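You operate a simulated robot arm through the tools that you are given. There is no shell and no other tool. Be economical: measure what you need, move in short steps, check, and stop when the job is done.

Carry out the task below with a simulated robot arm. There is one attempt and no reset: what you move stays moved.

TASK
Slide the cleaning pad along the blue side table until it stands next to the brush holder.

It is judged by the outcome, as a careful person would: the job done as asked, and still so three seconds after it is handed in. It fails if anything else is knocked over, pushed out of place, dropped, spilled or broken.

THE ROBOT
A 6-joint arm with a two-finger parallel gripper, fixed in place. Base frame: the origin is at the foot of the arm, x ahead of it, y to its left, z up; the work surface is at about z = 0. Lengths are in mm, angles in rad, forces in N, time in s.
With the tool pointing down near the work surface it reaches from about 140 to 580 mm from the base axis. Its first joint turns from -1.152 to 1.152 rad. Payload 2.1 kg.
Tool frame: the origin (TCP) lies between the finger pads and is the grasp point; the fingertips stand 30 mm ahead of it; z points along the fingers, y is the line along which they close. The gripper opens to 94 mm. The fingers are 28 mm wide and 10 mm thick; the gripper's body (50 by 96 mm) begins 55 mm behind the TCP.
Orientation is that of the tool frame in the base frame, as [roll, pitch, yaw] about the fixed x, y, z axes, in that order (R = Rz(yaw) Ry(pitch) Rx(roll)). With the fingers straight down and closing along the base's y, the tool's x points along the base's -x, its y along +y and its z along -z.

THE INTERFACE
- The arm moves only by the tool nudge_tool. Its argument "rows" is a list of rows, each a list of 7 numbers: the shift along the tool's x, y, z in cm, then the turn, a rotation vector about the tool's x, y, z in rad, then the finger opening in cm, from 0 to 9.4. In form: [[x, y, z, ax, ay, az, jaw], ...]. A call has 1 to 8 rows; each row is the pose to reach, as a shift and turn from the pose commanded when the call began, along the tool's axes at that moment. A row lasts 0.2 s, in which the tool goes at most 50 mm and 0.15 rad; a call with a longer step from one row to the next is refused whole, and so is a gripper value outside its range. A pose out of reach is approached as far as the arm can. The call stops where the force on the tool passes 40 N (or 10 N more than at its start, if that is more) or the arm is blocked; 0.2 s more then pass. The fingers move at their own pace (about 72 mm/s each) and stop on an object; they squeeze with about 35 N. The grip force told is the motor's: it shows also when the fingers shut on nothing. Time passes only in rows, and 0.2 s behind the last, so rows that repeat a pose let the fingers close. It gives the time, the measured TCP pose, the force on the tool (base axes), the opening and the grip force at its end, in the units of the frame above (readings bear some noise).
- Cameras (640 x 400 px; columns grow to the right, rows downward): "scene" is fixed at [56.7, -370.8, 491.9]; the picture's right is [0.78, -0.63, 0.00], its down [-0.31, -0.38, -0.87] and it looks along [0.55, 0.68, -0.49] (base axes); focal length 351 px, centre (320, 200). "wrist" rides on the gripper at [-37, 0, -58] in the tool frame; the picture's right is [0.00, -1.00, 0.00], its down [0.97, 0.00, -0.24] and it looks along [0.24, 0.00, 0.97] (tool axes); focal length 218 px, centre (320, 200).
- snapshot(camera): a new picture of that camera. No time passes.
- locate(camera, pixels): for up to 12 pixels [column, row] of the newest picture of that camera ("zoom" is the newest enlarged one), the place [x, y, z] in the base frame of the surface seen there, good to about 3 mm. No time passes.
- enlarge(camera, box): a new picture of the part [left, top, right, bottom] of that camera's present view, enlarged. No time passes.
- finish_job(): hands the job in; it is judged then, once.

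Work in short steps. Measure before you move; look again where a grasp or a placing could have gone wrong, and mend it. You have 60 turns and 22 pictures in all, the two below and enlarged ones among them. Open the gripper and draw the arm clear of the work before you hand the job in, unless the task says otherwise; then end with one line.

The tools are called after "Request:" as name(argument=value, ...) on one line, values as JSON. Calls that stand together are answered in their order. nudge_tool: Moves the arm, as the interface text tells. Its arguments: {"type":"object","properties":{"rows":{"type":"array","items":{"type":"array","items":{"type":"number"}}}},"required":["rows"]} The other tools are called the same way: snapshot (camera) takes a picture; locate (camera, pixels) gives the place of the surface under pixels of a picture; enlarge (camera, box) takes an enlarged picture of a part of a camera's view; finish_job () hands the job in.

At the start:

```text
time: 0.0
ee_pos: [272.9, -41.4, 226.9]
tool_rot: [3.139, 0.0, -3.14]
contact_force: [-1.1, 0.8, 0.5]
grip_width: 94.0
grasp_force: 0.0
```

scene: 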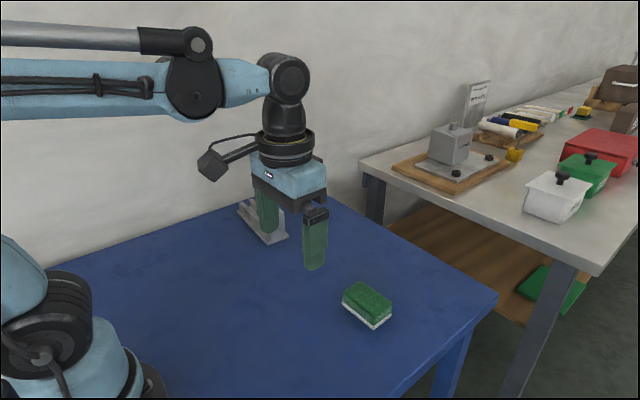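
wrist: 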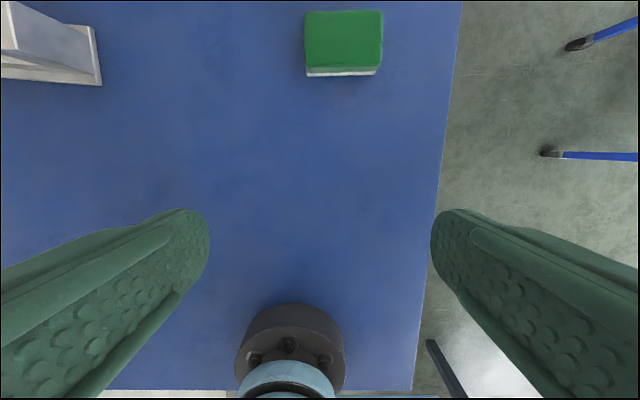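

The pad is at about (367,305) in the scene view, and the grey holder is at about (262,222), partly hidden by the gripper. I'll locate points on both.

Request:
locate(camera="wrist", pixels=[[306, 12], [381, 12], [382, 66], [306, 66], [343, 40], [343, 74], [98, 80], [92, 30], [40, 78], [10, 10], [20, 50], [250, 100]])

Request:
locate(camera="scene", pixels=[[238, 207], [268, 243], [287, 237], [279, 215], [245, 203], [285, 228], [366, 283], [342, 300], [374, 327], [391, 302], [291, 212], [496, 294]])

Request:
enlarge(camera="scene", box=[200, 160, 420, 340])

```text
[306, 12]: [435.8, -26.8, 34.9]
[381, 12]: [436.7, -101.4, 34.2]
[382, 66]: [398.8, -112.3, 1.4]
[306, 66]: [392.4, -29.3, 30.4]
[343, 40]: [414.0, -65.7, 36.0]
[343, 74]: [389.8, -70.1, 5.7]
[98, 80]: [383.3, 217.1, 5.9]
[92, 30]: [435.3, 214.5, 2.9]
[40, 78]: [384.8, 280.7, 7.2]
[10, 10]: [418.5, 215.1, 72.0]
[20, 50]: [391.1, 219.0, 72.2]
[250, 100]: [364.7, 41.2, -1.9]
```

```text
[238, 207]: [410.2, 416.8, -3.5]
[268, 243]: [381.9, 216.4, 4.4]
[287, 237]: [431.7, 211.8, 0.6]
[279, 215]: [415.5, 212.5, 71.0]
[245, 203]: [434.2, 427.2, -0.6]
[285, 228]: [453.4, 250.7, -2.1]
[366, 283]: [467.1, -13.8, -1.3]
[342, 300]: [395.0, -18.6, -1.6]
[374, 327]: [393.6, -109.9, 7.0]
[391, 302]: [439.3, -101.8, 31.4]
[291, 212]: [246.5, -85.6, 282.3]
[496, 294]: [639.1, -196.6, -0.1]
```

```text
2.22 times, centred on (310, 250) of scene
```

zoom: 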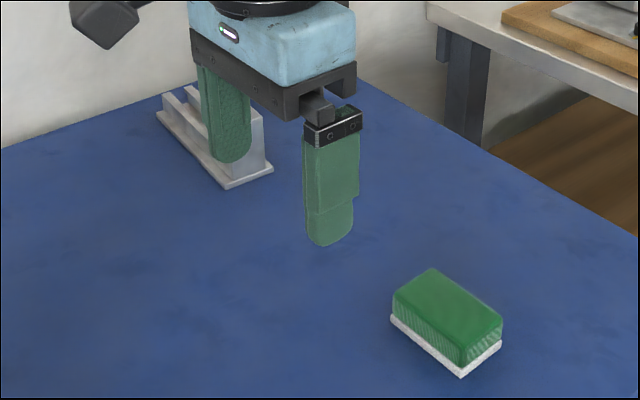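

The pad spans about x 390–440, y −26 to −106, with its top at z 36. The holder's near end is at y≈216, x 383–435. I'll grip the pad across x and slide it +y, so first I turn the tool 90° and move above the pad.

Request:
nudge_tool(rows=[[-1.8, -0.3, 0, 0, 0, 0.14, 9.4], [-3.6, -0.6, 0, 0, 0, 0.28, 9.4], [-5.4, -0.9, 0, 0, 0, 0.42, 9.4], [-7.2, -1.2, 0, 0, 0, 0.56, 9.4], [-9, -1.5, 0, 0, 0, 0.7, 9.4], [-10.8, -1.8, 0, 0, 0, 0.84, 9.4], [-12.6, -2.1, 0, 0, 0, 0.98, 9.4], [-14.2, -2.5, 0, 0, 0, 1.12, 9.4]])

Request:
nudge_tool(rows=[[0, 0, 0, 0, 0, 0.14, 9.4], [0, 0, 0, 0, 0, 0.28, 9.4], [0, 0, 0, 0, 0, 0.42, 9.4], [0, 0, 0, 0, 0, 0.451, 9.4], [0, 0, 0, 0, 0, 0.451, 9.4]])

Request:
snapshot(camera="wrist")

Request:
snapshot(camera="scene")

```text
time: 1.8
ee_pos: [414.8, -67.4, 227.3]
tool_rot: [3.141, 0.0, 2.02]
contact_force: [0.0, 0.3, -0.2]
grip_width: 94.0
grasp_force: 0.1
```

```text
time: 3.0
ee_pos: [414.0, -65.6, 226.9]
tool_rot: [3.141, -0.002, 1.572]
contact_force: [0.4, -0.3, -0.1]
grip_width: 94.1
grasp_force: 0.1
```

```text
18 pictures are left
```

wrist: 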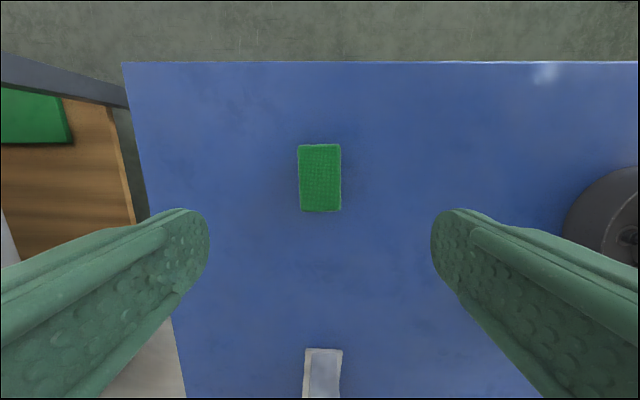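

```text
17 pictures are left
```

scene: 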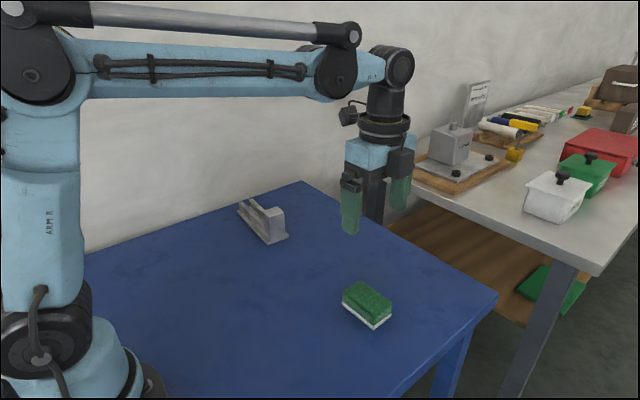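

The holder is now in clear view at (262,222). In the wrist view the pad spans about (299–341, 145–212). I'll measure both before descending.

Request:
locate(camera="wrist", pixels=[[301, 150], [338, 148], [339, 208], [302, 208], [320, 178], [308, 350], [340, 352], [305, 390], [322, 370], [320, 215]])

Request:
locate(camera="scene", pixels=[[267, 242], [287, 235], [240, 204], [253, 199], [270, 213], [283, 209], [271, 235]])

Request:
enlarge(camera="scene", box=[220, 180, 310, 250])

```text
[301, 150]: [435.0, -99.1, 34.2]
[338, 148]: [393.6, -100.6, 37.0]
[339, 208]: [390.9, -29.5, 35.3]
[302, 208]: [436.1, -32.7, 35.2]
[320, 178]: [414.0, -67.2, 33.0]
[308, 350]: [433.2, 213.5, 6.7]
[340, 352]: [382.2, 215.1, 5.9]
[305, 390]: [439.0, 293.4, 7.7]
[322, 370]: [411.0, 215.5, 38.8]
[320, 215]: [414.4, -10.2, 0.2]
```

```text
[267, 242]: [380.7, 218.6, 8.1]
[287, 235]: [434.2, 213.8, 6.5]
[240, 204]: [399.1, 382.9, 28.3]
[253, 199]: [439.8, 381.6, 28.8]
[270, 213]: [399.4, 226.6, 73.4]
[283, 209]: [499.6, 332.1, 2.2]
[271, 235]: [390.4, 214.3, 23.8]
```

```text
5.71 times, centred on (265, 215) of scene
```

zoom: 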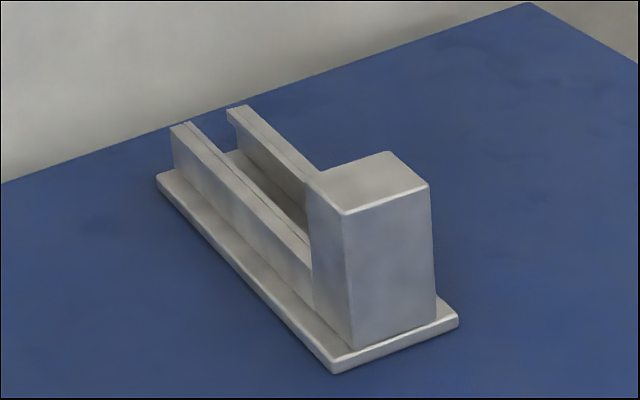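

Pad centre is (414, −66) and the tool is over it. I lower to TCP z≈36, which puts the fingertips about 6 mm above the table.

Request:
nudge_tool(rows=[[0, 0, 3, 0, 0, 0, 9.4], [0, 0, 6, 0, 0, 0, 9.4], [0, 0, 9, 0, 0, 0, 9.4], [0, 0, 12, 0, 0, 0, 9.4], [0, 0, 15, 0, 0, 0, 9.4], [0, 0, 17, 0, 0, 0, 9.4], [0, 0, 18.5, 0, 0, 0, 9.4], [0, 0, 19.1, 0, 0, 0, 9.4]])

Request:
nudge_tool(rows=[[0, 0, 0, 0, 0, 0, 6.5], [0, 0, 0, 0, 0, 0, 5.0], [0, 0, 0, 0, 0, 0, 4.5], [0, 0, 0, 0, 0, 0, 4.5]])

Request:
snapshot(camera="scene")

```text
time: 4.8
ee_pos: [415.4, -66.3, 36.2]
tool_rot: [3.141, -0.002, 1.573]
contact_force: [-0.1, -0.7, -0.5]
grip_width: 94.2
grasp_force: 0.0
```

```text
time: 5.8
ee_pos: [415.1, -67.6, 37.2]
tool_rot: [3.139, -0.002, 1.573]
contact_force: [-1.0, -0.2, -0.1]
grip_width: 53.6
grasp_force: 35.3
```

```text
15 pictures are left
```

scene: 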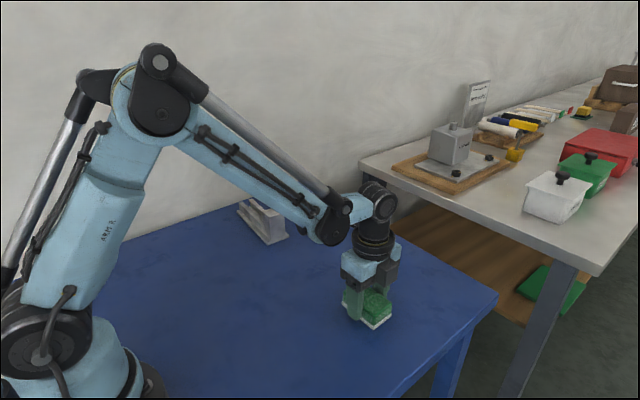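

The pad is gripped at 53.6 mm. I slide it +y (tool +x) 18 cm, drifting about 6 mm in x to line up with the holder, and then check.

Request:
nudge_tool(rows=[[2, -0.1, 0, 0, 0, 0, 4.5], [4.5, -0.2, 0, 0, 0, 0, 4.5], [7, -0.3, 0, 0, 0, 0, 4.5], [9.5, -0.4, 0, 0, 0, 0, 4.5], [12, -0.5, 0, 0, 0, 0, 4.5], [14.5, -0.6, 0, 0, 0, 0, 4.5], [16.5, -0.6, 0, 0, 0, 0, 4.5], [18, -0.6, 0, 0, 0, 0, 4.5]])

Request:
enlarge(camera="scene", box=[220, 170, 380, 280])

Request:
snapshot(camera="wrist")

```text
time: 7.6
ee_pos: [409.2, 113.5, 36.5]
tool_rot: [3.138, -0.003, 1.572]
contact_force: [-0.1, -0.3, -0.7]
grip_width: 53.4
grasp_force: 34.7
```

```text
3.64 times, centred on (300, 225) of scene
```

zoom: 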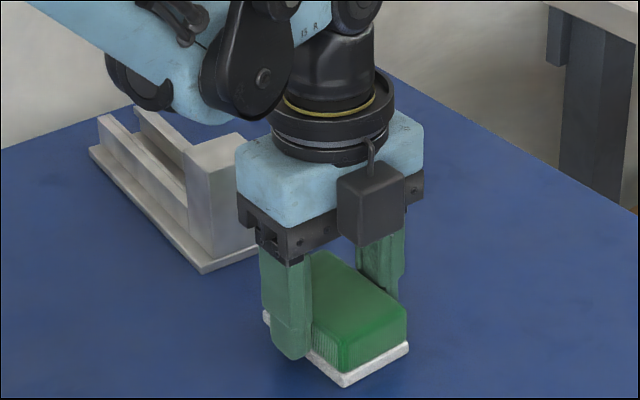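

```text
13 pictures are left
```

wrist: 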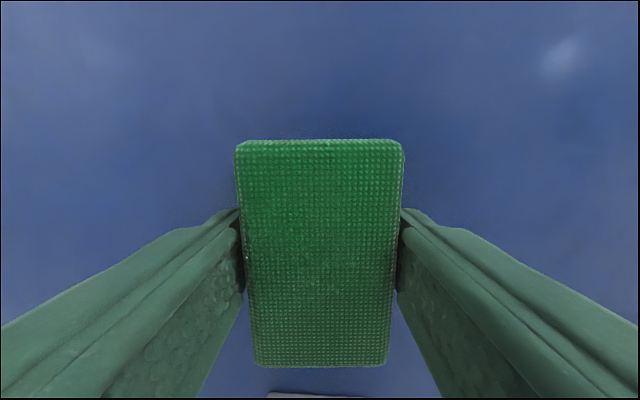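

The pad has followed the tool. I'll measure its leading edge at wrist (320,364), its rear edge, and the holder edge at (320,395).

Request:
locate(camera="wrist", pixels=[[320, 358], [320, 364], [290, 396], [320, 397], [320, 145]])

Request:
locate(camera="zoom", pixels=[[344, 385], [407, 347], [204, 271], [236, 258], [266, 318]])

```text
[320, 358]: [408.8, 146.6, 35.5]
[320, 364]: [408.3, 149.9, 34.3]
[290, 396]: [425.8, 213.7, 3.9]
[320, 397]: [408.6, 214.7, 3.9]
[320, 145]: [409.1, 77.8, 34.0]
```

```text
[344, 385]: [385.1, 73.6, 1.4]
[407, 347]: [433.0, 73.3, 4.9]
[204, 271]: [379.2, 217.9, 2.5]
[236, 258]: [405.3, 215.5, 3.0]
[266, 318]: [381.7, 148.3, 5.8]
```

The leading base edge is at y≈153 and the holder base at ≈214.5, a gap of about 61 mm. I'll slide a further 55 mm slowly, leaving about 6 mm so the holder isn't disturbed.

Request:
nudge_tool(rows=[[1.2, 0, 0, 0, 0, 0, 4.5], [2.4, 0, 0, 0, 0, 0, 4.5], [3.6, 0, 0, 0, 0, 0, 4.5], [4.5, 0, 0, 0, 0, 0, 4.5], [5.1, 0, 0, 0, 0, 0, 4.5], [5.5, 0, 0, 0, 0, 0, 4.5]])

Request:
snapshot(camera="wrist")

```text
time: 9.0
ee_pos: [407.5, 169.3, 37.0]
tool_rot: [3.141, -0.002, 1.572]
contact_force: [0.0, 0.3, 0.5]
grip_width: 53.7
grasp_force: 35.1
```

```text
12 pictures are left
```

wrist: 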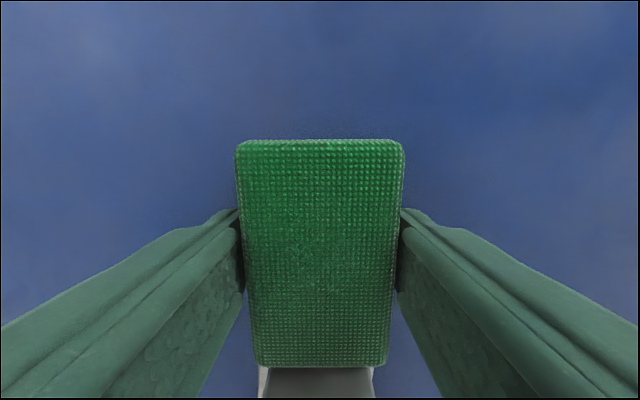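

No contact force, and the pad is close to the holder. I open the fingers and rise straight up.

Request:
nudge_tool(rows=[[0, 0, 0, 0, 0, 0, 6.0], [0, 0, 0, 0, 0, 0, 7.5], [0, 0, 0, 0, 0, 0, 7.5], [0, 0, -1, 0, 0, 0, 7.5], [0, 0, -4, 0, 0, 0, 7.5], [0, 0, -8, 0, 0, 0, 7.5], [0, 0, -12, 0, 0, 0, 7.5], [0, 0, -16, 0, 0, 0, 7.5]])

Request:
nudge_tool(rows=[[-3, 0, 0, 0, 0, 0, 7.5], [-7, 0, 0, 0, 0, 0, 7.5], [-11, 0, 0, 0, 0, 0, 7.5], [-15, 0, 0, 0, 0, 0, 7.5], [-18, 0, 0, 0, 0, 0, 7.5], [-20, 0, 0, 0, 0, 0, 7.5]])

Request:
enlarge(camera="scene", box=[220, 170, 380, 280])

Request:
snapshot(camera="wrist")

```text
time: 10.8
ee_pos: [409.5, 168.6, 197.4]
tool_rot: [3.139, -0.002, 1.573]
contact_force: [0.6, -0.3, -0.7]
grip_width: 75.2
grasp_force: 0.1
```

```text
time: 12.2
ee_pos: [409.9, -32.0, 197.2]
tool_rot: [3.141, -0.003, 1.572]
contact_force: [0.6, -1.0, 0.5]
grip_width: 75.0
grasp_force: 0.1
```

```text
3.64 times, centred on (300, 225) of scene
```

zoom: 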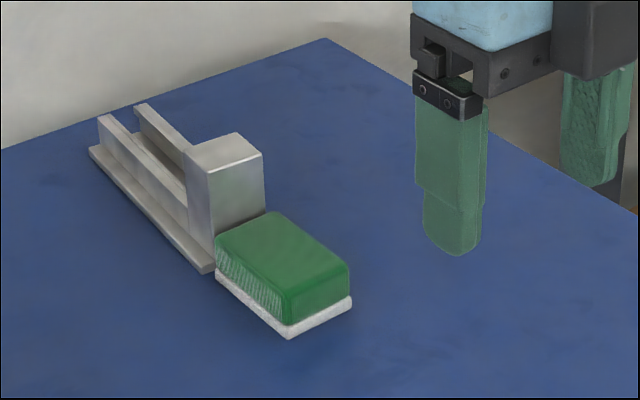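

```text
10 pictures are left
```

wrist: 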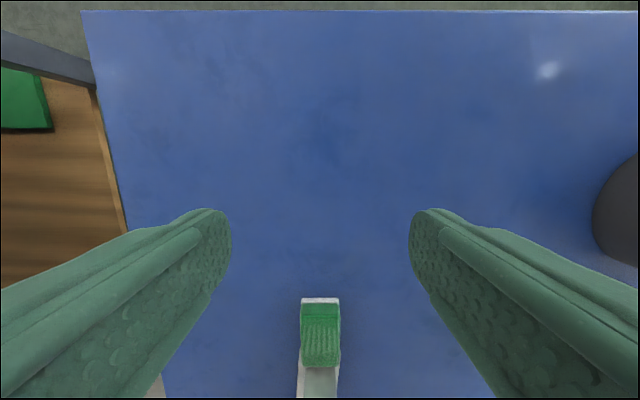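

The pad lies flat right beside the holder's end, lined up with it. The holder hasn't moved, and the arm is clear with the gripper open, so I hand the job in.

Request:
finish_job()

```text
The job is handed in.
```

The cleaning pad now stands next to the brush holder on the blue side table, with a gap of about 6 mm by my measurements, and nothing else was disturbed.
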